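You operate a simulated robot arm through the tools that you are given. There is no shell and no other tool. Be economical: measure what you need, move in short steps, check, and stop when the job is done.

You run a simulated robot arm. Do the job below in one go: nothing can be reset, and whatever is moved stays where it is left.

Task
Take the can that says "V705" from the top of table t and leave it on the top of table w. Close the white drawer. Take the ribbed grey cup and put it on the top of the long table between tanks y52 and y54. Put two of the code plates from the end of the long table beside tank y57 on the top of table t. Put the small cheese labelled "Q472" from the middle of table q on the top of the steel cabinet. Take the small purple brush on the left end of table q and put it away on the top of table w. Fetch the purple follower and set it on the top of table t. Put one of the steel blocks from the top of the cloth table on the grey drain cover. Put the teal cup in the inside of the steel sink. Put the white bottle labelled "Q423" from the top of the cloth table on the out tray of the wringer and the white bottle marked "Q537" on the feed tray of the wringer. Any order will do. Set down upright: ribbed grey cup, steel block, teal cup, white bottle.

It is judged by the outcome, as a careful person would: the job done as asked, and still so three seconds after it is handed in. It fails if anything else is knocked over, pushed out of place, dropped, spilled or broken. Lids that push on must go on centred and level and be pressed home; caps that screw on are set level and turned clockwise until they are tight. Flat cloth is picked up by pressing the open fingertips on it (5 to 10 N) and closing them slowly along it; thin cloth reads only 2 to 8 mm in the jaws.

Robot
A 6-joint arm with a fingered hand on a trunk, on a base that drives. Base frame: it is fixed to the floor where the robot stands at the start and does not move with it; the origin is under the middle of the robot, x ahead of it, y to its left, z up; the surface under the hand at the start is at about z = 0.86. Readings come in m, degrees, newtons and seconds.
With the tool pointing down near the work surface it reaches from about 0.1 to 0.82 m from the robot's upright axis, wherever it stands. Its first joint turns from -166.0 to 166.0 degrees. Places, roughly: code plate [0.75, 2.5, 0.75]; drain cover (15x15x1 cm) [-2.8, -8.1, 0.8]; feed tray of the wringer (15x32 cm) [-0.9, -6.34, 0.96]; inside of the steel sink [-0.4, -6.3, 0.6]; out tray of the wringer (16x30 cm) [-1.26, -6.34, 0.94]; purple follower [0.5, -2, 0.75]; ribbed grey cup (6x6x7 cm) [1.1, 1.7, 0.8]; small cheese [0.75, -3.25, 0.75]; small purple brush (6x5x7 cm) [0.7, -2.5, 0.8]; soda can, steel can [0.75, 0, 1]; steel block (9x7x8 cm) [-2.7, -7.2, 0.8]; teal cup (6x6x7 cm) [-2.6, -8.3, 0.8]; top of table T [0.6, -0.1, 0.9]; top of table W [0.6, -1.6, 0.9]; top of the long table between tanks Y52 and Y54 [0.9, 1.2, 0.8]; top of the steel cabinet (34x24 cm) [0.92, -4.48, 1.08]; white bottle [-2.75, -8, 0.75]; white drawer [0.7, 1.2, 0.7]. Payload 4 kg.
The TCP is the grasp point between the finger pads, 0.02 m short of the fingertips. In the tool frame z runs along the fingers and y along their closing line. Largest opening 0.14 m; the body of the gripper starts 0.054 m behind the TCP. The gripper is a hand of 3 fingers: y runs from the thumb to the fingers, the wrist lies at [0, 0, -0.215] in the tool frame, and closing takes about 1.5 s.
Orientation is told as [roll, pitch, yaw] about the base's x, y, z axes, in that order, counted from this pose: with the fingers straight down and closing along the base's y, the tool's x points along the base's -x, its y along +y and its z along -z.

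Tools
- The arm moves only by the tool send_rows. Its arguments are lists of equal length, an entry for each row: "delta_pos": the shift along the tool's x, y, z in m, a list of three; "dr": the turn, a rotation vector about the tool's x, y, z in degrees, a list of three. In form: {"delta_pos": [[dx, dy, dz], ...], "dr": [[rx, ry, rz], ...]}. A call has 1 to 12 rows; each row shifts and turns the commanded pose from where the row before left it, along the tool's axes as they then stand. "hand" is the closure, from 0 (fully open) to 1 (shut), set as the call begins (left out, the last holds). A row lasts 0.2 s, in which the tool goes at most 0.05 m and 8.6 degrees; a call with a longer step from one row to the next is refused whole, and so is a gripper value outside its range. Where a pose cannot be reached the arm comes as near as it can. A force on the tool above 40 N (or 10 N above the force at the start of the call, whichever is more), or a blocked arm, ends the call early, and 0.2 s more pass. Each finger travels about 0.045 m/s and halts on what it meets, pressing with about 26 N; the grip force reading is that of the motor and also rises with nothing between the fingers. The clock runs only during rows and for 0.2 s after the last one: add rows that do not move to give the fingers time. The reply holds the time, the measured pose of the TCP, the force on the tool along the base axes, the opening and the grip force, in the units named above and with some noise, with the torque about the TCP (base axes, N m) and any sound that the robot's microphone picked up.
- Cameras (640 x 400 px; columns grow to the right, rows downward): "scene" is now at [0.0521, 0.1983, 1.5144]; the picture's right is [0.10, -1.00, 0.00], its down [-0.81, -0.08, -0.57] and it looks along [0.57, 0.06, -0.82] (base axes); focal length 255 px, centre (320, 200). "wrist" rides on the gripper at [0.074, -0.043, -0.079] in the tool frame; the picture's right is [0.50, 0.87, 0.00], its down [-0.59, 0.34, -0.73] and it looks along [-0.64, 0.37, 0.68] (tool axes); focal length 275 px, centre (320, 200). There is no depth. A picture from a camera that has moved, and an enlarged one, comes with that camera's place and axes in the base frame and with its lens.
- camera(camera): a new picture of that camera. No time passes.
- lift_body(by): slides the trunk up (or, below 0, down) by that many m; the arm and the scene camera ride with it, the base frame stays. It gives what a move gives, with no picture.
- base_move(legs): drives the robot by 1 to 6 legs, each [ahead, left, turn to the left] in m, m and degrees, along the robot's own axes; the way and the turn of a leg run together, so that a leg with both is an arc; at most 1.5 m and 180 degrees a leg. The arm and the cameras ride along, it lands a little off, and it stops where it bumps. It gives what a move gives.
- finger_targets(finger1, finger2, thumb_bend): sets how far each is bent, from 0 (flat) to 1 (curled in); at 0.3 the hand is open as for a grip, at 0.7 the pads meet at the TCP. One left out holds its place. A second passes; each finger stops where it meets its share of the squeeze, and holds until it gets a number again. A gripper value or a shape takes the hand back. It gives what a move gives, with no picture; readings hold the bend of each and the force on the fingers (four entries, about 0 where the hand has none), thumb and palm.
- hand_shape(shape): the hand has 3 fingers and takes this shape, open, in about a second: jaw (thumb against the fingers, like two jaws); tri (thumb and two fingers); tip (a fingertip pinch); poke (one finger out to press); point (the index stretched); flat (the hand flat); cup (the hand cupped); fist (a fist). The gripper value then closes the fingers along that shape, each until it touches; the sizes above hold for jaw. It gives what a move gives, with no picture.
- turn_head(pan, tilt): turns the head with the scene camera to pan (to the left, within 120 degrees either way) and tilt (down, from -29 to 69), counted from straight ahead of the robot. It gives what a move gives.
- inspect(camera, box): a new picture of the part [left, top, right, bottom] of that camera's present view, enlarged. No time passes.
- finish_job(): hands the job in; it is judged then, once.

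Work in short steps. Places have to be worked out from the pictures, the camera data and where the tool is seen: move nearer, look again, correct. Check each grasp and each placing, and mend what went wrong. You have 556 turns and 354 pictures in all, those below and enlarged ones among them. Open the gripper and draw the arm clear of the work before you hand the job in, unless the task says otherwise; then end with one line.

The tools are called after "Request:" as name(argument=value, ...) on one line, values as JSON. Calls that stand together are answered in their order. send_rows: Moves the arm, as the interface text tells. Its arguments: {"type":"object","properties":{"delta_pos":{"type":"array","items":{"type":"array","items":{"type":"number"}}},"dr":{"type":"array","items":{"type":"array","items":{"type":"number"}}},"hand":{"type":"number"}},"required":["delta_pos","dr"]} The other tools are called the same way: lift_body (by) slides the trunk up or down; hand_shape (shape) gives the hand a shape; finger_targets (finger1, finger2, thumb_bend) moves the fingers one by one; base_move (legs) drives the base; turn_head (pan, tilt) turns the head that bears the scene camera; camera (camera) takes a picture; inspect (camera, box) takes an enlarged picture of a part of a camera's view; finish_job () hands the job in.

At the start:

```text
time_s: 0.0
position: [0.4834, -0.0616, 1.1202]
ee_rot: [0.0, 0.0, 0.0]
wrist_force: [0.3, -0.6, 0.6]
ft_torque: [0.01, -0.01, -0.06]
width: 0.1398
gripper_force: 0.0
shape: jaw
bend: [0.3, 0.3, 0.3]
finger forces: [0.1, 0.0, 0.0, 0.0, 0.1, 0.0]
trunk travel left (down, up): [-0.125, 0.465]
robot x, y, heading: [-0.0004, 0.0028, 0.0]
head pan, tilt: [5.6, 55.0]
```

scene: 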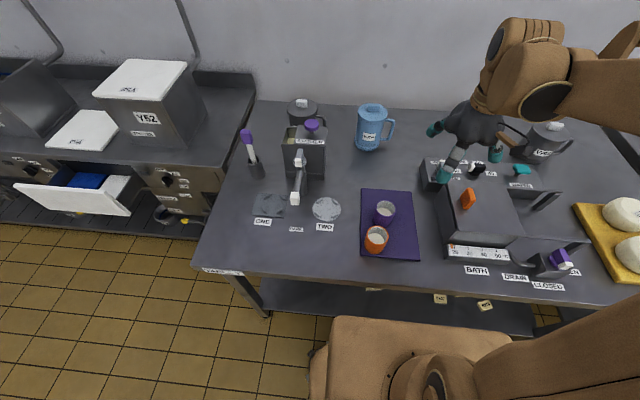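
wrist: 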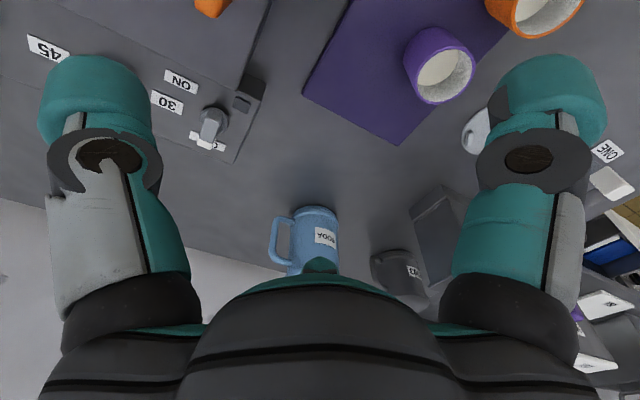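

I begin by looking closely at the scene ahead of me to find the cans on table T.

Request:
inspect(camera="scene", box=[220, 80, 420, 205])

Request:
inspect(camera="scene", box=[420, 90, 640, 228])

```text
3.20 times, centred on (320, 142) of scene
camera zoom: at [0.0521, 0.1983, 1.5144], right [0.1, -1.0, 0.0], down [-0.81, -0.08, -0.57], along [0.57, 0.06, -0.82], focal length 816 px, centre (320, 384)
```

zoom: 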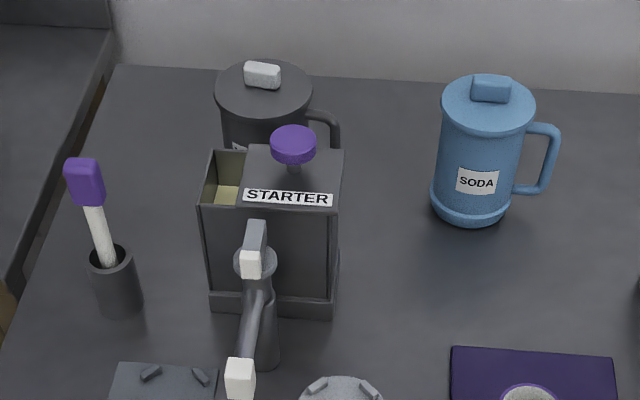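

```text
2.90 times, centred on (530, 159) of scene
camera zoom: at [0.0521, 0.1983, 1.5144], right [0.1, -1.0, 0.0], down [-0.81, -0.08, -0.57], along [0.57, 0.06, -0.82], focal length 739 px, centre (-289, 319)
```

zoom: 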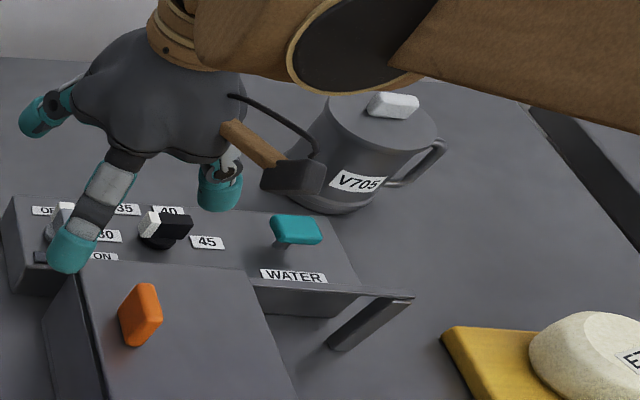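

The can marked V705 stands behind the water bath, at the right of the view. I look left and right to learn the room.

Request:
turn_head(pan=60, tilt=35)

Request:
camera(camera="scene")

Request:
turn_head(pan=-60, tilt=30)

Request:
camera(camera="scene")

```text
time_s: 1.2
position: [0.4842, -0.0619, 1.1193]
ee_rot: [0.0, 0.0, 0.0]
wrist_force: [-0.3, 0.4, -0.3]
ft_torque: [0.0, -0.04, 0.02]
width: 0.1398
gripper_force: 0.0
shape: jaw
bend: [0.3, 0.3, 0.3]
finger forces: [0.0, 0.1, 0.0, 0.0, 0.0, 0.0]
trunk travel left (down, up): [-0.125, 0.465]
robot x, y, heading: [-0.0009, -0.0026, 0.1]
head pan, tilt: [60.0, 35.0]
```

```text
349 pictures are left
camera scene: at [0.0244, 0.2674, 1.5426], right [0.87, -0.5, 0.0], down [-0.29, -0.5, -0.82], along [0.41, 0.71, -0.57], focal length 255 px, centre (320, 200)
```

scene: 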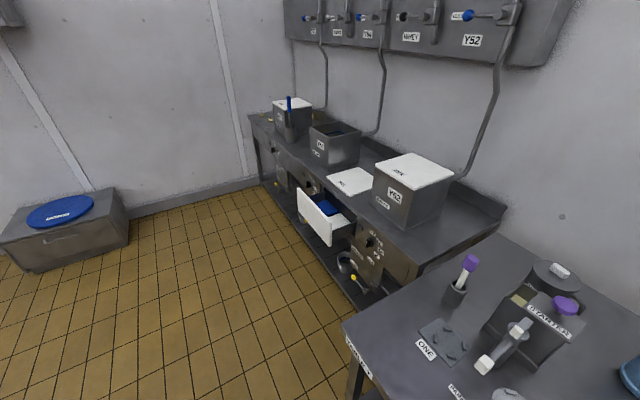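

```text
time_s: 3.2
position: [0.4831, -0.0606, 1.1186]
ee_rot: [-0.1, 0.0, 0.0]
wrist_force: [-0.2, 0.4, 0.3]
ft_torque: [0.02, -0.02, 0.05]
width: 0.1398
gripper_force: 0.1
shape: jaw
bend: [0.3, 0.3, 0.3]
finger forces: [0.0, 0.0, 0.0, 0.0, 0.0, 0.0]
trunk travel left (down, up): [-0.125, 0.465]
robot x, y, heading: [-0.0006, -0.0006, 0.1]
head pan, tilt: [-60.0, 30.0]
```

```text
348 pictures are left
camera scene: at [0.0256, 0.1129, 1.5504], right [-0.87, -0.5, 0.0], down [-0.25, 0.43, -0.87], along [0.43, -0.75, -0.5], focal length 255 px, centre (320, 200)
```

scene: 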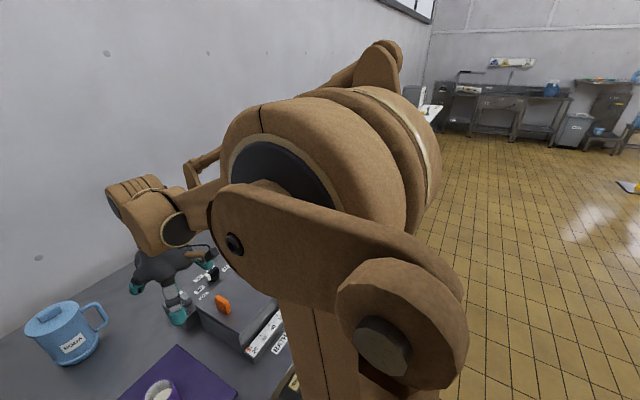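

The arm hides the right side. I raise the trunk and drive right so that the can comes within reach.

Request:
lift_body(by=0.15)

Request:
turn_head(pan=-30, tilt=50)

Request:
camera(camera="scene")

Request:
camera(camera="wrist")

```text
time_s: 5.0
position: [0.4836, -0.0616, 1.2689]
ee_rot: [0.0, 0.1, 0.0]
wrist_force: [-0.4, 0.2, -0.1]
ft_torque: [0.0, -0.04, 0.0]
width: 0.14
gripper_force: 0.1
shape: jaw
bend: [0.3, 0.3, 0.3]
finger forces: [0.0, 0.1, 0.1, 0.1, 0.0, 0.1]
trunk travel left (down, up): [-0.275, 0.315]
robot x, y, heading: [0.0024, -0.0028, -0.0]
head pan, tilt: [-60.0, 30.0]
```

```text
time_s: 5.9
position: [0.4851, -0.0613, 1.2697]
ee_rot: [0.0, 0.0, 0.0]
wrist_force: [0.2, -0.4, -0.2]
ft_torque: [0.03, 0.02, -0.05]
width: 0.1399
gripper_force: 0.1
shape: jaw
bend: [0.3, 0.3, 0.3]
finger forces: [0.1, 0.0, 0.0, 0.0, 0.1, 0.0]
trunk travel left (down, up): [-0.275, 0.315]
robot x, y, heading: [0.0, -0.0011, 0.0]
head pan, tilt: [-30.0, 50.0]
```

```text
347 pictures are left
camera scene: at [0.047, 0.1526, 1.6709], right [-0.5, -0.87, 0.0], down [-0.66, 0.38, -0.64], along [0.56, -0.32, -0.77], focal length 255 px, centre (320, 200)
```

scene: 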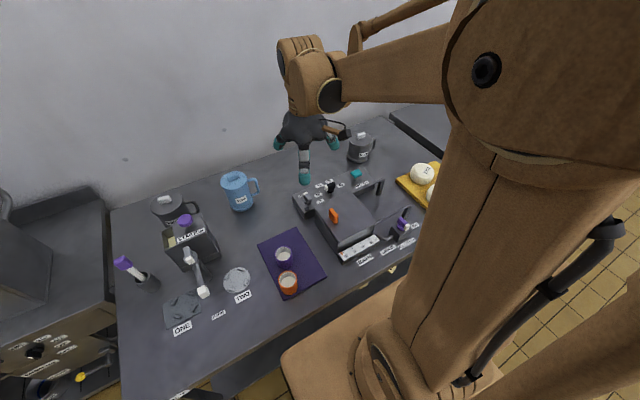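

```text
346 pictures are left
camera wrist: at [0.4094, -0.1034, 1.3501], right [-0.5, 0.87, 0.0], down [0.59, 0.34, 0.73], along [0.64, 0.37, -0.68], focal length 275 px, centre (320, 200)
```

wrist: 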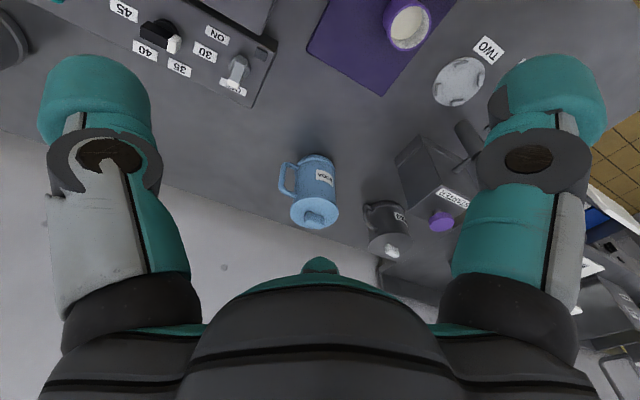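

The gripper is well clear of everything on the table, so I drive 0.45 m to the right.

Request:
base_move(legs=[[0, -0.45, 0]])

Request:
turn_head(pan=0, tilt=50)

Request:
camera(camera="scene")

Request:
camera(camera="wrist")

```text
time_s: 8.6
position: [0.4832, -0.5027, 1.2695]
ee_rot: [0.0, 0.1, -0.2]
wrist_force: [-0.3, -0.4, 0.3]
ft_torque: [0.03, 0.0, -0.01]
width: 0.1399
gripper_force: 0.1
shape: jaw
bend: [0.3, 0.3, 0.3]
finger forces: [0.0, 0.0, 0.1, 0.0, 0.0, 0.1]
trunk travel left (down, up): [-0.275, 0.315]
robot x, y, heading: [-0.0002, -0.4368, -0.2]
head pan, tilt: [-30.0, 50.0]
```

```text
time_s: 9.6
position: [0.4835, -0.5001, 1.2712]
ee_rot: [0.1, 0.0, -0.1]
wrist_force: [0.8, -0.8, 0.4]
ft_torque: [0.02, 0.02, 0.01]
width: 0.1398
gripper_force: 0.1
shape: jaw
bend: [0.3, 0.3, 0.3]
finger forces: [0.0, 0.0, 0.1, 0.1, 0.0, 0.1]
trunk travel left (down, up): [-0.275, 0.315]
robot x, y, heading: [-0.0015, -0.4391, 0.2]
head pan, tilt: [0.0, 50.0]
```

```text
345 pictures are left
camera scene: at [0.0573, -0.2481, 1.6709], right [0.0, -1.0, 0.0], down [-0.77, 0.0, -0.64], along [0.64, 0.0, -0.77], focal length 255 px, centre (320, 200)
```

scene: 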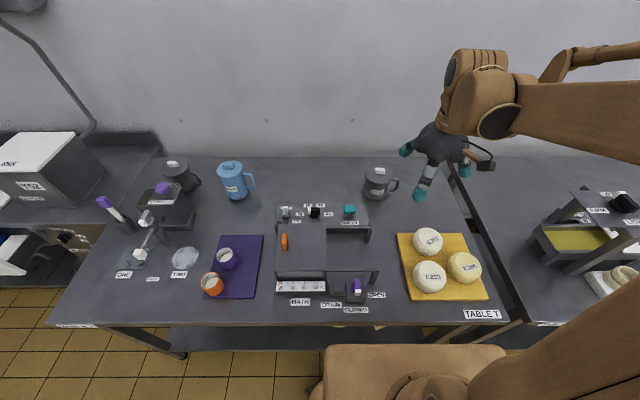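

```text
344 pictures are left
camera wrist: at [0.4089, -0.5431, 1.3501], right [-0.5, 0.87, 0.0], down [0.59, 0.34, 0.73], along [0.64, 0.37, -0.68], focal length 275 px, centre (320, 200)
```

wrist: 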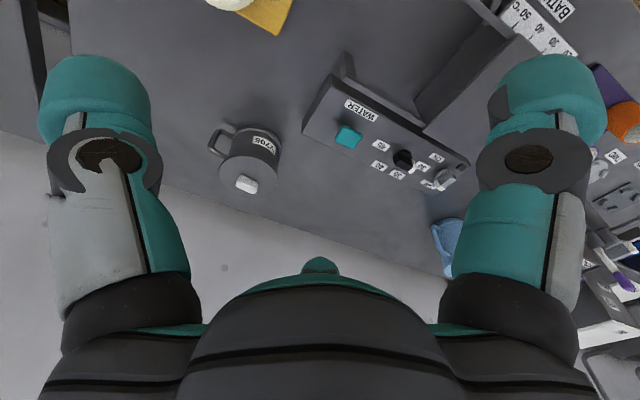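

Now I measure the can's diameter in enlarged views.

Request:
inspect(camera="scene", box=[340, 155, 420, 205])

Request:
inspect(camera="wrist", box=[170, 100, 330, 200])

Request:
turn_head(pan=-50, tilt=50)

Request:
camera(camera="scene")

```text
8.00 times, centred on (380, 180) of scene
camera zoom: at [0.0573, -0.2481, 1.6709], right [0.0, -1.0, 0.0], down [-0.77, 0.0, -0.64], along [0.64, 0.0, -0.77], focal length 2040 px, centre (-160, 360)
```

zoom: 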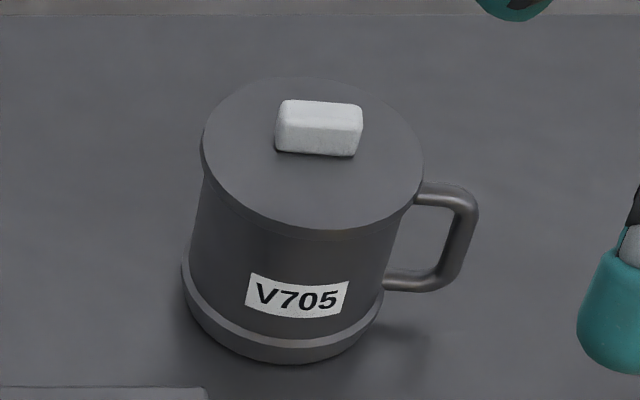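

```text
4.00 times, centred on (250, 150) of wrist
camera zoom: at [0.4089, -0.5431, 1.3501], right [-0.5, 0.87, 0.0], down [0.59, 0.34, 0.73], along [0.64, 0.37, -0.68], focal length 1101 px, centre (600, 400)
```

zoom: 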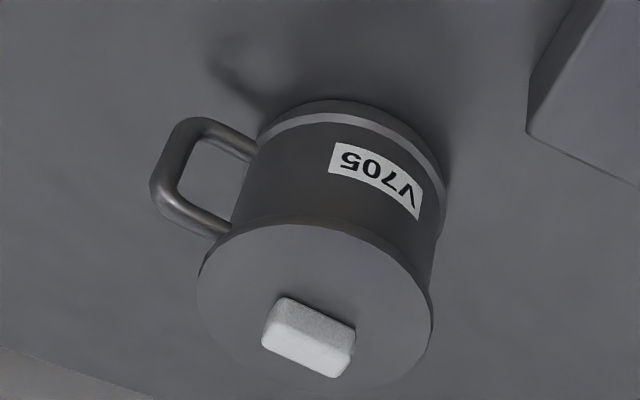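

```text
time_s: 10.7
position: [0.4839, -0.5008, 1.2702]
ee_rot: [0.1, 0.0, -0.1]
wrist_force: [0.3, 0.3, 0.6]
ft_torque: [-0.02, -0.01, -0.01]
width: 0.1401
gripper_force: 0.1
shape: jaw
bend: [0.3, 0.3, 0.3]
finger forces: [0.1, 0.0, 0.0, 0.1, 0.0, 0.0]
trunk travel left (down, up): [-0.275, 0.315]
robot x, y, heading: [0.0004, -0.4412, -0.3]
head pan, tilt: [-50.0, 50.0]
```

```text
341 pictures are left
camera scene: at [0.0297, -0.3069, 1.6709], right [-0.77, -0.64, 0.0], down [-0.49, 0.59, -0.64], along [0.41, -0.49, -0.77], focal length 255 px, centre (320, 200)
```

scene: 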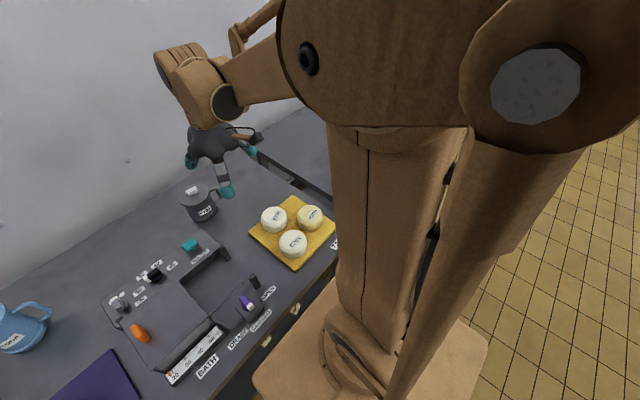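

The lid is about 0.108 m across, the handle points to −y, and the centre is near (0.775, −0.48). I turn the hand 90° so that it closes along x, clear of the handle.

Request:
send_rows(delta_pos=[[0, 0, 0], [0, 0, 0], [0, 0, 0], [0, 0, 0], [0, 0, 0], [0, 0, 0], [0, 0, 0], [0, 0, 0], [0, 0, 0], [0, 0, 0], [0, 0, 0]], dr=[[0, 0, -8.2], [0, 0, -8.2], [0, 0, -8.2], [0, 0, -8.2], [0, 0, -8.2], [0, 0, -8.2], [0, 0, -8.2], [0, 0, -8.2], [0, 0, -8.2], [0, 0, -8.2], [0, 0, -8]], hand=0)

Request:
send_rows(delta_pos=[[0, -0.05, 0], [0, -0.05, 0], [0, -0.05, 0], [0, -0.05, 0], [0, -0.05, 0], [0, -0.04, 0]], dr=[[0, 0, 0], [0, 0, 0], [0, 0, 0], [0, 0, 0], [0, 0, 0], [0, 0, 0]])

Request:
camera(camera="wrist")

Request:
turn_head(pan=0, tilt=45)

Request:
camera(camera="scene")

```text
time_s: 13.1
position: [0.4829, -0.3958, 1.2713]
ee_rot: [-0.1, 0.8, 88.2]
wrist_force: [-0.5, 0.3, 0.9]
ft_torque: [-0.01, -0.01, 0.02]
width: 0.1398
gripper_force: 0.1
shape: jaw
bend: [0.3, 0.3, 0.3]
finger forces: [0.0, 0.1, 0.0, 0.1, 0.1, 0.0]
out of reach, approached as far as the arm can: row 10, 11
trunk travel left (down, up): [-0.275, 0.315]
robot x, y, heading: [-0.0009, -0.4416, -0.2]
head pan, tilt: [-50.0, 50.0]
```

```text
time_s: 14.5
position: [0.7691, -0.3504, 1.2682]
ee_rot: [0.1, 0.2, 89.3]
wrist_force: [-0.2, -0.2, -0.8]
ft_torque: [0.0, 0.01, 0.01]
width: 0.1399
gripper_force: 0.0
shape: jaw
bend: [0.3, 0.3, 0.3]
finger forces: [0.1, 0.0, 0.1, 0.0, 0.0, 0.0]
out of reach, approached as far as the arm can: row 1, 2, 3, 4, 5, 6
trunk travel left (down, up): [-0.275, 0.315]
robot x, y, heading: [0.0004, -0.4387, -0.0]
head pan, tilt: [-50.0, 50.0]
```

```text
340 pictures are left
camera wrist: at [0.8103, -0.4244, 1.3487], right [-0.87, -0.49, 0.0], down [-0.33, 0.59, 0.73], along [-0.36, 0.64, -0.68], focal length 275 px, centre (320, 200)
```

wrist: 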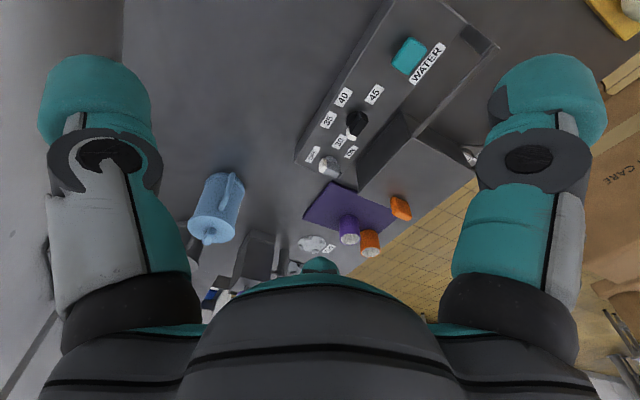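

```text
time_s: 15.7
position: [0.7667, -0.3509, 1.2681]
ee_rot: [0.0, 0.3, 89.4]
wrist_force: [0.4, 0.8, 0.2]
ft_torque: [0.03, 0.01, -0.01]
width: 0.1399
gripper_force: 0.0
shape: jaw
bend: [0.3, 0.3, 0.3]
finger forces: [0.0, 0.1, 0.0, 0.1, 0.0, 0.0]
trunk travel left (down, up): [-0.275, 0.315]
robot x, y, heading: [-0.0005, -0.4381, -0.1]
head pan, tilt: [0.0, 45.0]
```

```text
339 pictures are left
camera scene: at [0.062, -0.248, 1.6778], right [0.0, -1.0, 0.0], down [-0.71, 0.0, -0.71], along [0.71, 0.0, -0.71], focal length 255 px, centre (320, 200)
```

scene: 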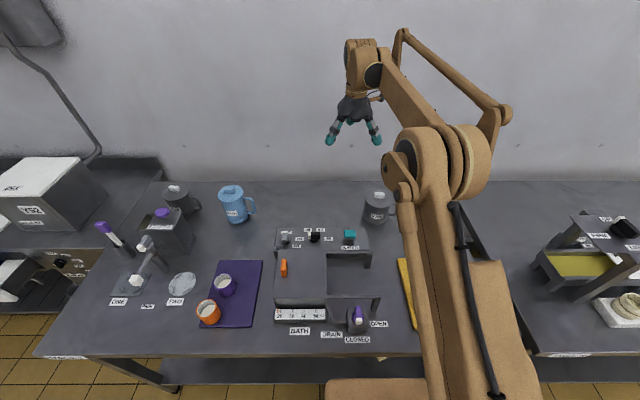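

Yaw +90 runs into an arm limit. I turn the hand the other way, to yaw −90, drawing back a little as I do.

Request:
send_rows(delta_pos=[[0, 0.04, 0], [0, 0.04, 0], [0, 0.04, 0], [0, 0, 0], [0, 0, 0], [0, 0, 0], [0, 0, 0], [0, 0, 0], [0, 0, 0], [0, 0, 0], [0, 0, 0]], dr=[[0, 0, 8.2], [0, 0, 8.2], [0, 0, 8.2], [0, 0, 8.2], [0, 0, 8.2], [0, 0, 8.2], [0, 0, 8.2], [0, 0, 8.2], [0, 0, 8.2], [0, 0, 8.2], [0, 0, 8]])

Request:
send_rows(delta_pos=[[0, 0, 0], [0, 0, 0], [0, 0, 0], [0, 0, 0], [0, 0, 0], [0, 0, 0], [0, 0, 0], [0, 0, 0], [0, 0, 0], [0, 0, 0], [0, 0, 0]], dr=[[0, 0, 8.2], [0, 0, 8.2], [0, 0, 8.2], [0, 0, 8.2], [0, 0, 8.2], [0, 0, 8.2], [0, 0, 8.2], [0, 0, 8.2], [0, 0, 8.2], [0, 0, 8.2], [0, 0, 8]])

```text
time_s: 18.1
position: [0.6498, -0.3332, 1.2714]
ee_rot: [0.1, 0.0, -0.3]
wrist_force: [0.9, -0.4, 0.2]
ft_torque: [0.02, 0.02, -0.02]
width: 0.14
gripper_force: 0.0
shape: jaw
bend: [0.3, 0.3, 0.3]
finger forces: [0.0, 0.0, 0.1, 0.0, 0.0, 0.1]
trunk travel left (down, up): [-0.275, 0.315]
robot x, y, heading: [0.0011, -0.4411, 0.0]
head pan, tilt: [0.0, 45.0]
```

```text
time_s: 20.5
position: [0.6492, -0.3333, 1.27]
ee_rot: [0.0, 0.0, -90.2]
wrist_force: [-0.1, -0.2, 0.6]
ft_torque: [0.01, 0.02, 0.01]
width: 0.1401
gripper_force: 0.0
shape: jaw
bend: [0.3, 0.3, 0.3]
finger forces: [0.0, 0.0, 0.0, 0.0, 0.0, 0.1]
trunk travel left (down, up): [-0.275, 0.315]
robot x, y, heading: [-0.0041, -0.4397, 0.3]
head pan, tilt: [0.0, 45.0]
```

Yaw −90 is fine (tool x is now +y, tool y is now +x). I move over the can at (0.775, −0.482) and partly descend.

Request:
send_rows(delta_pos=[[-0.03, 0.025, 0], [-0.03, 0.025, 0], [-0.03, 0.025, 0], [-0.03, 0.025, 0], [-0.029, 0.026, 0], [0, 0, 0.045], [0, 0, 0.045], [0, 0, 0.045], [0, 0, 0.045]], dr=[[0, 0, 0], [0, 0, 0], [0, 0, 0], [0, 0, 0], [0, 0, 0], [0, 0, 0], [0, 0, 0], [0, 0, 0], [0, 0, 0]])

Request:
camera(camera="wrist")

Request:
inspect(camera="scene", box=[280, 120, 440, 220])

```text
time_s: 22.5
position: [0.7751, -0.4809, 1.0879]
ee_rot: [0.0, -0.1, -90.1]
wrist_force: [0.4, 0.2, 0.3]
ft_torque: [0.01, 0.06, 0.01]
width: 0.1401
gripper_force: 0.0
shape: jaw
bend: [0.3, 0.3, 0.3]
finger forces: [0.1, 0.1, 0.0, 0.0, 0.0, 0.1]
trunk travel left (down, up): [-0.275, 0.315]
robot x, y, heading: [-0.0007, -0.4396, -0.1]
head pan, tilt: [0.0, 45.0]
```

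```text
338 pictures are left
camera wrist: at [0.7325, -0.4068, 1.1681], right [0.87, 0.5, 0.0], down [0.34, -0.59, 0.73], along [0.37, -0.64, -0.68], focal length 275 px, centre (320, 200)
```

wrist: 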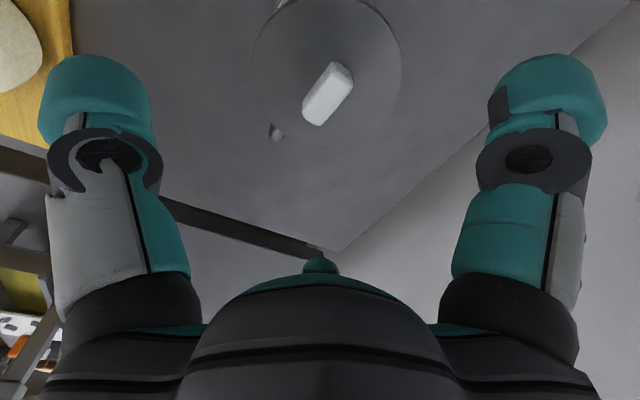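

```text
4.00 times, centred on (360, 170) of scene
camera zoom: at [0.0629, -0.2482, 1.6778], right [0.0, -1.0, 0.0], down [-0.71, 0.0, -0.71], along [0.71, 0.0, -0.71], focal length 1020 px, centre (160, 320)
```

zoom: 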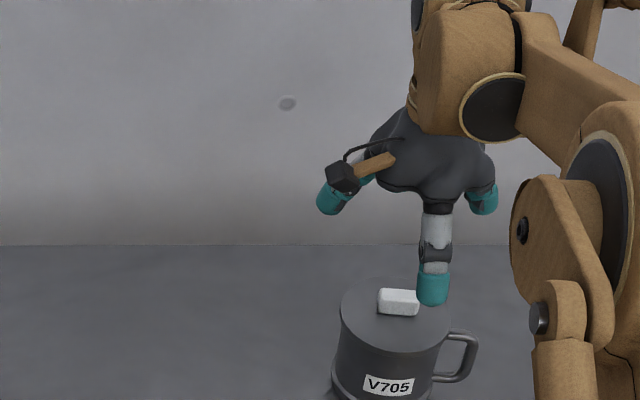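

The can's centre looks about right. I enlarge the wrist view to see the handle relative to the fingers.

Request:
inspect(camera="wrist", box=[160, 0, 480, 200])

Request:
inspect(camera="scene", box=[340, 160, 420, 210])

```text
2.00 times, centred on (320, 100) of wrist
camera zoom: at [0.7325, -0.4068, 1.1681], right [0.87, 0.5, 0.0], down [0.34, -0.59, 0.73], along [0.37, -0.64, -0.68], focal length 551 px, centre (320, 400)
```

zoom: 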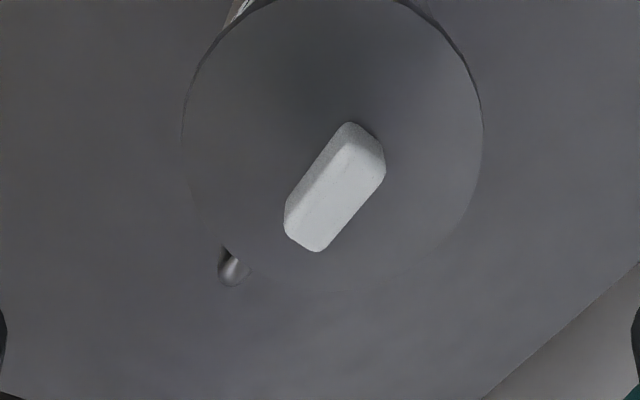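

```text
8.00 times, centred on (380, 185) of scene
camera zoom: at [0.0629, -0.2482, 1.6778], right [0.0, -1.0, 0.0], down [-0.71, 0.0, -0.71], along [0.71, 0.0, -0.71], focal length 2040 px, centre (-160, 320)
```

zoom: 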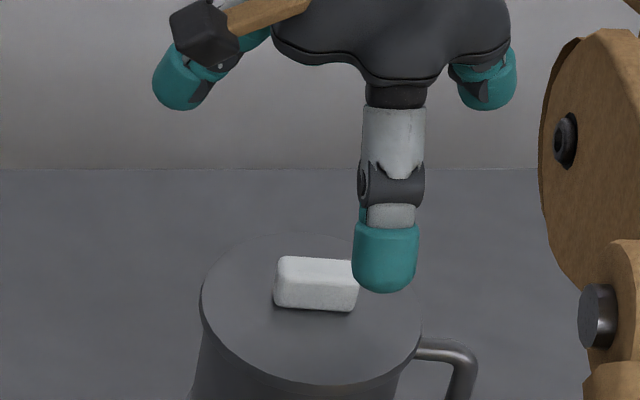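

The handle points to −y, so turning the hand by +30° (yaw −60) puts it midway between two fingers. I do that, then check.

Request:
send_rows(delta_pos=[[0, 0, 0], [0, 0, 0], [0, 0, 0], [0, 0, 0]], dr=[[0, 0, -7.5], [0, 0, -7.5], [0, 0, -7.5], [0, 0, -7.5]])

Request:
camera(camera="wrist")

```text
time_s: 23.5
position: [0.774, -0.4814, 1.0905]
ee_rot: [-0.1, 0.0, -60.0]
wrist_force: [-0.1, 0.5, -0.2]
ft_torque: [0.0, 0.01, 0.03]
width: 0.14
gripper_force: 0.0
shape: jaw
bend: [0.3, 0.3, 0.3]
finger forces: [0.0, 0.0, 0.1, 0.0, 0.0, 0.0]
trunk travel left (down, up): [-0.275, 0.315]
robot x, y, heading: [0.0008, -0.4358, -0.2]
head pan, tilt: [0.0, 45.0]
```

```text
334 pictures are left
camera wrist: at [0.7004, -0.4383, 1.1702], right [0.5, 0.87, 0.0], down [0.59, -0.34, 0.73], along [0.64, -0.37, -0.68], focal length 275 px, centre (320, 200)
```

wrist: 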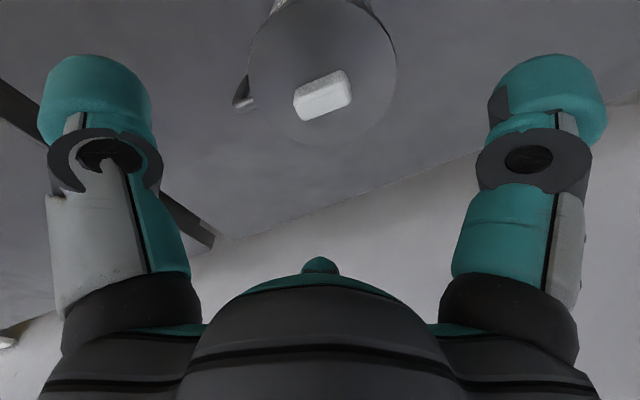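

The handle now lies between the thumb and the third finger, and the can is centred. I go down to z = 0.952, then close.

Request:
send_rows(delta_pos=[[0, 0, 0.035], [0, 0, 0.035], [0, 0, 0.03], [0, 0, 0.02], [0, 0, 0.018]], dr=[[0, 0, 0], [0, 0, 0], [0, 0, 0], [0, 0, 0], [0, 0, 0]])

Request:
camera(camera="wrist")

Request:
inspect(camera="scene", box=[340, 160, 420, 210])

```text
time_s: 24.7
position: [0.7742, -0.4812, 0.9534]
ee_rot: [-0.1, 0.1, -60.1]
wrist_force: [3.4, 0.7, 5.9]
ft_torque: [-0.21, -0.31, 0.13]
width: 0.1398
gripper_force: 0.1
shape: jaw
bend: [0.3, 0.28, 0.3]
finger forces: [0.0, 6.4, 0.0, 0.0, 0.1, 0.0]
trunk travel left (down, up): [-0.275, 0.315]
robot x, y, heading: [0.0009, -0.4377, 0.0]
head pan, tilt: [0.0, 45.0]
```

```text
333 pictures are left
camera wrist: at [0.7003, -0.438, 1.0335], right [0.5, 0.87, 0.0], down [0.59, -0.34, 0.74], along [0.64, -0.37, -0.68], focal length 275 px, centre (320, 200)
```

wrist: 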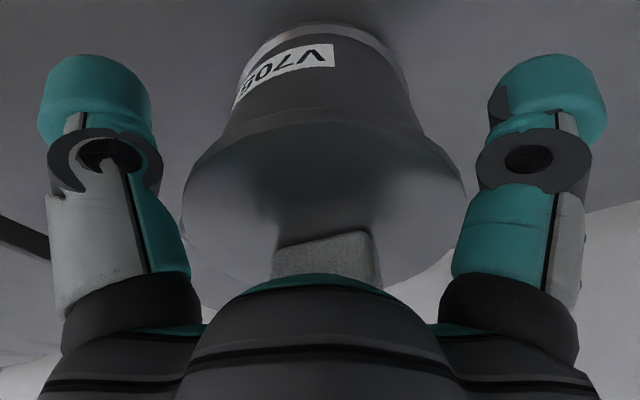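

```text
8.00 times, centred on (380, 185) of scene
camera zoom: at [0.0609, -0.2479, 1.678], right [0.0, -1.0, 0.0], down [-0.71, 0.0, -0.71], along [0.71, 0.0, -0.71], focal length 2040 px, centre (-160, 320)
```

zoom: 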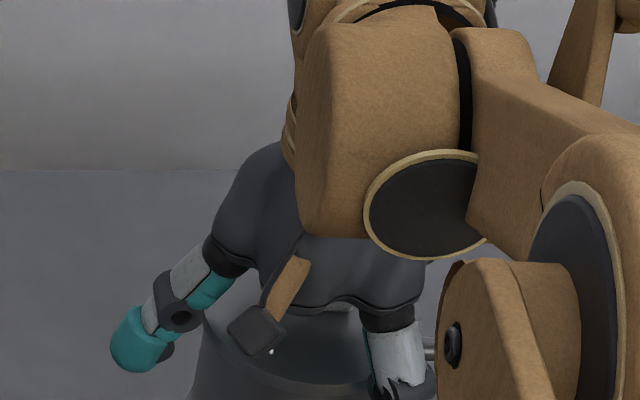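

Finger 2, on the far wall side, rests on the lid's edge, so the can is about 1 cm further out. I go up, shift outward along that direction, and descend again.

Request:
send_rows(delta_pos=[[0, 0, -0.04], [-0.0104, 0.008, 0], [0, 0, 0.02], [0, 0, 0.02]], dr=[[0, 0, 0], [0, 0, 0], [0, 0, 0], [0, 0, 0]])

Request:
camera(camera="wrist")

```text
time_s: 25.7
position: [0.7854, -0.488, 0.9524]
ee_rot: [0.0, -0.1, -60.1]
wrist_force: [0.0, 1.8, 1.9]
ft_torque: [0.14, 0.02, -0.03]
width: 0.14
gripper_force: 0.2
shape: jaw
bend: [0.29, 0.3, 0.3]
finger forces: [2.0, 0.0, 0.0, 0.1, 0.0, 0.0]
trunk travel left (down, up): [-0.275, 0.315]
robot x, y, heading: [0.0006, -0.4362, -0.2]
head pan, tilt: [0.0, 45.0]
```

```text
331 pictures are left
camera wrist: at [0.7121, -0.4433, 1.0327], right [0.5, 0.87, 0.0], down [0.59, -0.34, 0.73], along [0.64, -0.37, -0.68], focal length 275 px, centre (320, 200)
```

wrist: 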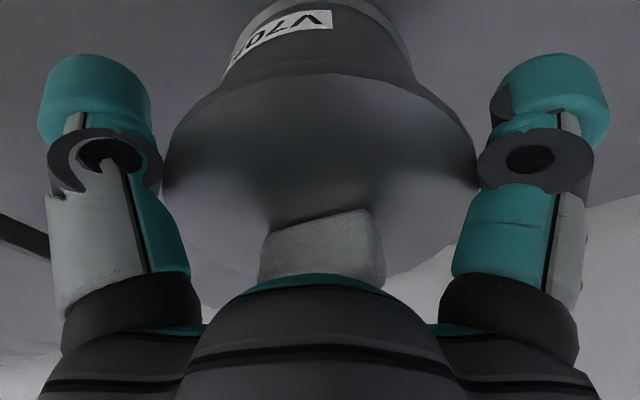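

Only a light touch at finger 1 now. I shift 4 mm to +y and close.

Request:
send_rows(delta_pos=[[0.0035, 0.002, 0], [0, 0, 0]], dr=[[0, 0, 0], [0, 0, 0]])

Request:
send_rows(delta_pos=[[0, 0, 0], [0, 0, 0], [0, 0, 0], [0, 0, 0], [0, 0, 0], [0, 0, 0], [0, 0, 0], [0, 0, 0]], dr=[[0, 0, 0], [0, 0, 0], [0, 0, 0], [0, 0, 0], [0, 0, 0], [0, 0, 0], [0, 0, 0], [0, 0, 0]], hand=1)

Request:
camera(camera="wrist")

```text
time_s: 26.3
position: [0.7866, -0.4825, 0.9521]
ee_rot: [0.0, 0.0, -60.1]
wrist_force: [-1.2, -0.6, 0.0]
ft_torque: [0.02, 0.0, 0.0]
width: 0.1402
gripper_force: 0.0
shape: jaw
bend: [0.3, 0.3, 0.29]
finger forces: [0.0, 0.0, 0.0, 0.1, 1.9, 0.0]
trunk travel left (down, up): [-0.275, 0.315]
robot x, y, heading: [0.0022, -0.4384, -0.1]
head pan, tilt: [0.0, 45.0]
```

```text
time_s: 28.1
position: [0.7866, -0.4823, 0.9516]
ee_rot: [-0.1, 0.0, -60.1]
wrist_force: [-0.9, -0.2, -0.3]
ft_torque: [0.0, -0.03, 0.01]
width: 0.1042
gripper_force: 25.6
shape: jaw
bend: [0.29, 0.31, 0.31]
finger forces: [25.6, 25.1, 0.0, 0.1, 14.5, 0.0]
trunk travel left (down, up): [-0.275, 0.315]
robot x, y, heading: [-0.0013, -0.4385, -0.3]
head pan, tilt: [0.0, 45.0]
heard: snap
```

```text
330 pictures are left
camera wrist: at [0.7128, -0.4395, 1.0322], right [0.5, 0.87, 0.0], down [0.59, -0.34, 0.73], along [0.64, -0.37, -0.68], focal length 275 px, centre (320, 200)
```

wrist: 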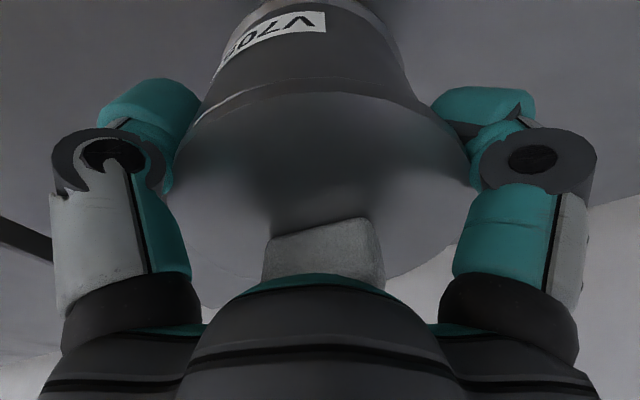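

The grip is good at 0.104 m, and I heard a snap. I lift slowly and check that the lid stays on.

Request:
send_rows(delta_pos=[[0, 0, -0.02], [0, 0, -0.02], [0, 0, -0.03], [0, 0, -0.04]], dr=[[0, 0, 0], [0, 0, 0], [0, 0, 0], [0, 0, 0]])

Request:
inspect(camera="scene", box=[280, 100, 440, 200])

Request:
camera(camera="wrist")

```text
time_s: 29.1
position: [0.7884, -0.4849, 1.0623]
ee_rot: [0.1, 0.0, -60.0]
wrist_force: [-0.9, -0.3, -2.6]
ft_torque: [0.06, -0.06, 0.01]
width: 0.104
gripper_force: 26.1
shape: jaw
bend: [0.29, 0.31, 0.31]
finger forces: [25.7, 25.1, 0.1, 0.0, 14.5, 0.0]
trunk travel left (down, up): [-0.275, 0.315]
robot x, y, heading: [0.0003, -0.4391, -0.2]
head pan, tilt: [0.0, 45.0]
```

```text
4.00 times, centred on (360, 150) of scene
camera zoom: at [0.0615, -0.248, 1.6778], right [0.0, -1.0, 0.0], down [-0.71, 0.0, -0.71], along [0.71, 0.0, -0.71], focal length 1020 px, centre (160, 400)
```

zoom: 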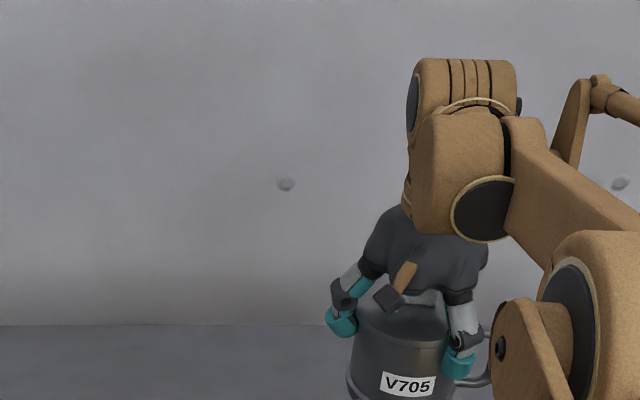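

```text
328 pictures are left
camera wrist: at [0.7142, -0.4409, 1.1425], right [0.5, 0.87, 0.0], down [0.59, -0.34, 0.73], along [0.64, -0.37, -0.68], focal length 275 px, centre (320, 200)
```

wrist: 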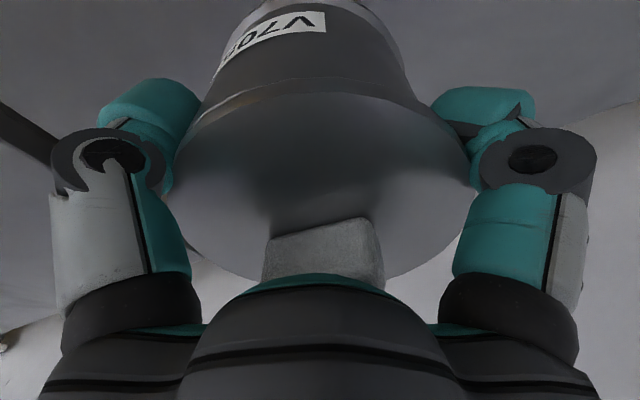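

The can is held. I raise it, draw it back, and look toward table W.

Request:
send_rows(delta_pos=[[0, 0, -0.045], [0, 0, -0.045], [0, 0, -0.04], [0.025, -0.0435, 0], [0.025, -0.0435, 0], [0.025, -0.0435, 0], [0.025, -0.0435, 0], [0.025, -0.0435, 0]], dr=[[0, 0, 0], [0, 0, 0], [0, 0, 0], [0, 0, 0], [0, 0, 0], [0, 0, 0], [0, 0, 0], [0, 0, 0]])

Request:
turn_head(pan=-35, tilt=25)

Request:
camera(camera="scene")

```text
refused: row 4 steps farther than a row can; nothing moved
```

```text
time_s: 30.1
position: [0.7883, -0.4851, 1.0611]
ee_rot: [0.1, 0.1, -60.0]
wrist_force: [0.0, -0.5, -4.0]
ft_torque: [0.05, -0.03, -0.02]
width: 0.104
gripper_force: 25.9
shape: jaw
bend: [0.29, 0.31, 0.31]
finger forces: [25.7, 25.2, 0.1, 0.0, 14.5, 0.0]
trunk travel left (down, up): [-0.275, 0.315]
robot x, y, heading: [0.004, -0.4402, 0.2]
head pan, tilt: [-35.0, 25.0]
```

```text
327 pictures are left
camera scene: at [0.0566, -0.3008, 1.7083], right [-0.57, -0.82, 0.0], down [-0.35, 0.24, -0.91], along [0.74, -0.52, -0.42], focal length 255 px, centre (320, 200)
```

scene: 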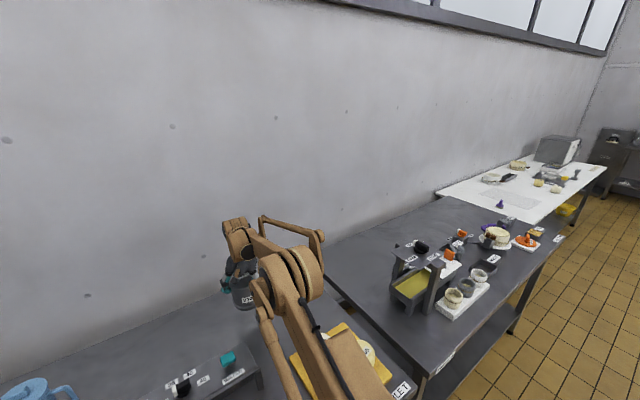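

The rear left of table W, around (0.8, −1.05), is empty, and the way along the wall at height is free. I raise and drive 0.55 m to the right.

Request:
send_rows(delta_pos=[[0, 0, -0.045], [0, 0, -0.045], [0, 0, -0.04]], dr=[[0, 0, 0], [0, 0, 0], [0, 0, 0]])

Request:
base_move(legs=[[0, -0.56, 0]])

Request:
turn_head(pan=0, tilt=45)

Request:
camera(camera="scene")

```text
time_s: 30.9
position: [0.7853, -0.4841, 1.1929]
ee_rot: [-0.1, 0.0, -60.1]
wrist_force: [-0.6, 0.4, -3.1]
ft_torque: [0.03, -0.05, 0.0]
width: 0.104
gripper_force: 26.0
shape: jaw
bend: [0.29, 0.31, 0.31]
finger forces: [25.7, 25.1, 0.0, 0.0, 14.7, 0.1]
trunk travel left (down, up): [-0.275, 0.315]
robot x, y, heading: [0.0023, -0.4368, -0.2]
head pan, tilt: [-35.0, 25.0]
```

```text
time_s: 34.1
position: [0.7846, -1.0484, 1.1918]
ee_rot: [-0.1, 0.0, -60.3]
wrist_force: [0.9, 0.9, -3.0]
ft_torque: [0.06, -0.03, -0.01]
width: 0.1038
gripper_force: 25.9
shape: jaw
bend: [0.29, 0.31, 0.31]
finger forces: [25.9, 25.2, 0.0, 0.0, 14.6, 0.0]
trunk travel left (down, up): [-0.275, 0.315]
robot x, y, heading: [-0.0019, -1.0005, -0.2]
head pan, tilt: [-35.0, 25.0]
```

```text
time_s: 35.1
position: [0.7842, -1.047, 1.1922]
ee_rot: [0.0, 0.0, -60.2]
wrist_force: [-0.5, 0.0, -3.6]
ft_torque: [0.01, -0.03, -0.01]
width: 0.1041
gripper_force: 26.3
shape: jaw
bend: [0.29, 0.31, 0.31]
finger forces: [25.9, 25.2, 0.0, 0.0, 14.6, 0.0]
trunk travel left (down, up): [-0.275, 0.315]
robot x, y, heading: [-0.0022, -1.0034, -0.1]
head pan, tilt: [0.0, 45.0]
```

```text
326 pictures are left
camera scene: at [0.0615, -0.8105, 1.6778], right [0.0, -1.0, 0.0], down [-0.71, 0.0, -0.71], along [0.71, 0.0, -0.71], focal length 255 px, centre (320, 200)
```

scene: 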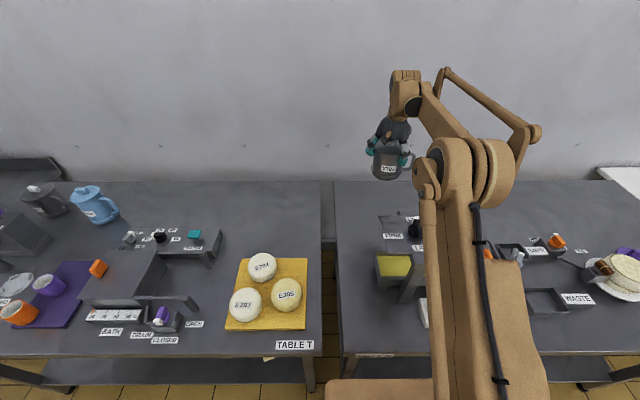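

The rear left of table W is clear. I move to about (0.82, −1.02) and lower to just above setting height.

Request:
send_rows(delta_pos=[[0.0086, 0.0455, 0], [0, 0, 0.045], [0, 0, 0.045], [0, 0, 0.045], [0, 0, 0.045], [0, 0, 0.035], [0, 0, 0.01]], dr=[[0, 0, 0], [0, 0, 0], [0, 0, 0], [0, 0, 0], [0, 0, 0], [0, 0, 0], [0, 0, 0]])

Request:
inspect(camera="scene", box=[320, 140, 480, 240])

```text
time_s: 36.8
position: [0.8023, -1.0178, 0.9721]
ee_rot: [0.1, 0.1, -60.1]
wrist_force: [0.2, 1.0, -4.6]
ft_torque: [0.03, -0.03, 0.02]
width: 0.1038
gripper_force: 26.1
shape: jaw
bend: [0.29, 0.31, 0.31]
finger forces: [25.8, 25.2, 0.1, 0.1, 13.9, 0.0]
out of reach, approached as far as the arm can: row 1, 6, 7
trunk travel left (down, up): [-0.275, 0.315]
robot x, y, heading: [-0.0006, -1.0005, -0.2]
head pan, tilt: [0.0, 45.0]
```

```text
4.00 times, centred on (400, 190) of scene
camera zoom: at [0.0619, -0.8103, 1.6778], right [0.0, -1.0, 0.0], down [-0.71, 0.0, -0.71], along [0.71, 0.0, -0.71], focal length 1020 px, centre (0, 240)
```

zoom: 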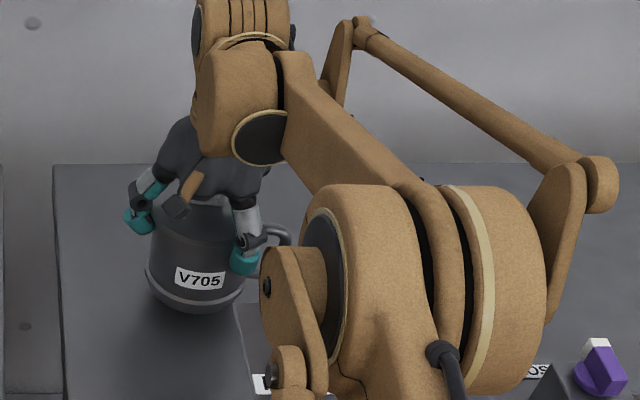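

At the reach limit, I pull back 1.5 cm and lower gently until it touches.

Request:
send_rows(delta_pos=[[0.0075, -0.013, 0], [0, 0, 0.006], [0, 0, 0.006], [0, 0, 0.004]], dr=[[0, 0, 0], [0, 0, 0], [0, 0, 0], [0, 0, 0]])

```text
time_s: 37.8
position: [0.7864, -1.0182, 0.9554]
ee_rot: [0.0, 0.0, -60.1]
wrist_force: [-0.1, -0.1, -3.5]
ft_torque: [0.05, 0.01, 0.01]
width: 0.1037
gripper_force: 26.7
shape: jaw
bend: [0.29, 0.31, 0.31]
finger forces: [25.8, 25.3, 0.1, 0.0, 13.9, 0.1]
trunk travel left (down, up): [-0.275, 0.315]
robot x, y, heading: [0.0011, -1.0014, -0.2]
head pan, tilt: [0.0, 45.0]
```

Almost down; I lower a few millimetres more in small steps.

Request:
send_rows(delta_pos=[[0, 0, 0.002], [0, 0, 0.002], [0, 0, 0.001]], dr=[[0, 0, 0], [0, 0, 0], [0, 0, 0]])

```text
time_s: 38.5
position: [0.786, -1.0172, 0.9503]
ee_rot: [0.0, 0.0, -60.1]
wrist_force: [0.4, 0.2, 4.3]
ft_torque: [0.13, -0.26, 0.0]
width: 0.1036
gripper_force: 25.6
shape: jaw
bend: [0.29, 0.31, 0.31]
finger forces: [27.0, 26.2, 0.0, 0.0, 14.5, 0.0]
trunk travel left (down, up): [-0.275, 0.315]
robot x, y, heading: [0.0026, -1.0014, -0.1]
head pan, tilt: [0.0, 45.0]
```

Contact. I open the hand, rise, and check.

Request:
send_rows(delta_pos=[[0, 0, 0], [0, 0, 0], [0, 0, 0], [0, 0, 0], [0, 0, 0], [0, 0, 0]], dr=[[0, 0, 0], [0, 0, 0], [0, 0, 0], [0, 0, 0], [0, 0, 0], [0, 0, 0]], hand=0)

Request:
send_rows(delta_pos=[[0, 0, -0.02], [0, 0, -0.04], [0, 0, -0.05], [0, 0, -0.05], [0, 0, -0.05], [0, 0, -0.05]], dr=[[0, 0, 0], [0, 0, 0], [0, 0, 0], [0, 0, 0], [0, 0, 0], [0, 0, 0]])

Request:
inspect(camera="scene", box=[320, 140, 480, 240])

```text
time_s: 40.0
position: [0.7855, -1.0171, 0.9505]
ee_rot: [0.1, 0.0, -60.2]
wrist_force: [0.1, -1.0, -0.1]
ft_torque: [-0.01, 0.01, -0.05]
width: 0.1401
gripper_force: 0.0
shape: jaw
bend: [0.3, 0.3, 0.3]
finger forces: [0.0, 0.0, 0.0, 0.0, 0.1, 0.0]
trunk travel left (down, up): [-0.275, 0.315]
robot x, y, heading: [-0.0014, -0.9981, 0.1]
head pan, tilt: [0.0, 45.0]
heard: snap
```

```text
time_s: 41.4
position: [0.787, -1.0178, 1.2138]
ee_rot: [0.0, 0.1, -60.2]
wrist_force: [0.7, -0.2, -0.3]
ft_torque: [-0.03, 0.0, 0.05]
width: 0.14
gripper_force: 0.1
shape: jaw
bend: [0.3, 0.3, 0.3]
finger forces: [0.1, 0.1, 0.0, 0.0, 0.0, 0.0]
trunk travel left (down, up): [-0.275, 0.315]
robot x, y, heading: [-0.0025, -0.9999, -0.2]
head pan, tilt: [0.0, 45.0]
```

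```text
4.00 times, centred on (400, 190) of scene
camera zoom: at [0.0602, -0.8104, 1.6778], right [0.0, -1.0, 0.0], down [-0.71, 0.0, -0.71], along [0.71, 0.0, -0.71], focal length 1020 px, centre (0, 240)
```

zoom: 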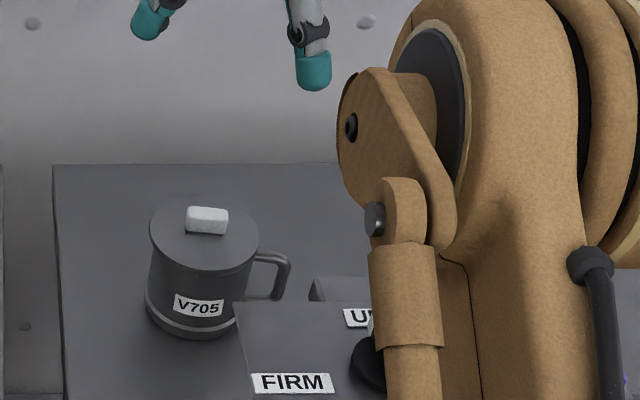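

The can stands upright on table W with its lid on. I draw the arm back, turn to yaw 0, and drive to y ≈ −1.95 for the follower and brush.

Request:
send_rows(delta_pos=[[0.022, -0.038, 0], [0.022, -0.038, 0], [0.022, -0.038, 0], [0.022, -0.038, 0], [0.022, -0.038, 0], [0.022, -0.038, 0], [0, 0, 0], [0, 0, 0]], dr=[[0, 0, -7.5], [0, 0, -7.5], [0, 0, -7.5], [0, 0, -7.5], [0, 0, -7.5], [0, 0, -7.5], [0, 0, -7.5], [0, 0, -7.5]])

Request:
base_move(legs=[[-0.05, -0.5, 0], [0, -0.5, 0]])

Request:
camera(camera="scene")

Request:
camera(camera="wrist")

```text
time_s: 43.1
position: [0.5417, -1.098, 1.2103]
ee_rot: [0.0, 0.0, -0.1]
wrist_force: [0.7, -0.6, -0.2]
ft_torque: [0.0, -0.02, 0.02]
width: 0.1399
gripper_force: 0.0
shape: jaw
bend: [0.3, 0.3, 0.3]
finger forces: [0.0, 0.0, 0.0, 0.0, 0.0, 0.0]
trunk travel left (down, up): [-0.275, 0.315]
robot x, y, heading: [0.0, -1.0024, -0.0]
head pan, tilt: [0.0, 45.0]
```

```text
time_s: 48.8
position: [0.4931, -2.1182, 1.2103]
ee_rot: [0.0, 0.0, 0.2]
wrist_force: [-0.6, -0.3, -0.3]
ft_torque: [0.03, 0.01, -0.03]
width: 0.1396
gripper_force: 0.1
shape: jaw
bend: [0.3, 0.3, 0.3]
finger forces: [0.1, 0.1, 0.0, 0.1, 0.0, 0.0]
trunk travel left (down, up): [-0.275, 0.315]
robot x, y, heading: [-0.0464, -2.0247, 0.1]
head pan, tilt: [0.0, 45.0]
```

```text
323 pictures are left
camera scene: at [0.0083, -1.8335, 1.6779], right [0.0, -1.0, 0.0], down [-0.71, 0.0, -0.71], along [0.71, 0.0, -0.71], focal length 255 px, centre (320, 200)
```

scene: 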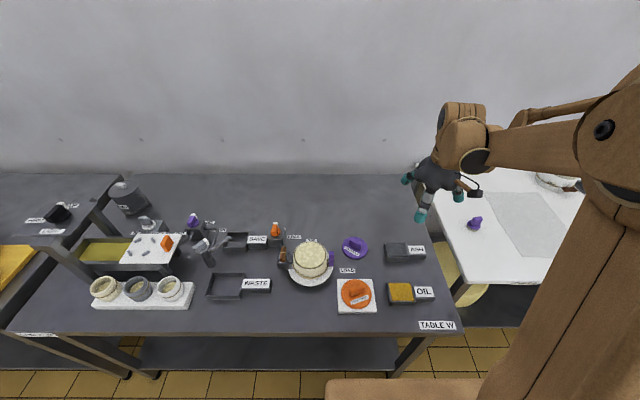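

```text
322 pictures are left
camera wrist: at [0.4181, -2.1602, 1.2903], right [-0.5, 0.86, 0.0], down [0.59, 0.34, 0.73], along [0.63, 0.37, -0.68], focal length 275 px, centre (320, 200)
```

wrist: 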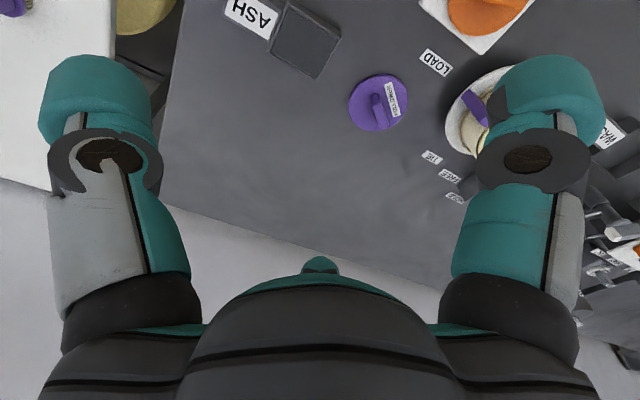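

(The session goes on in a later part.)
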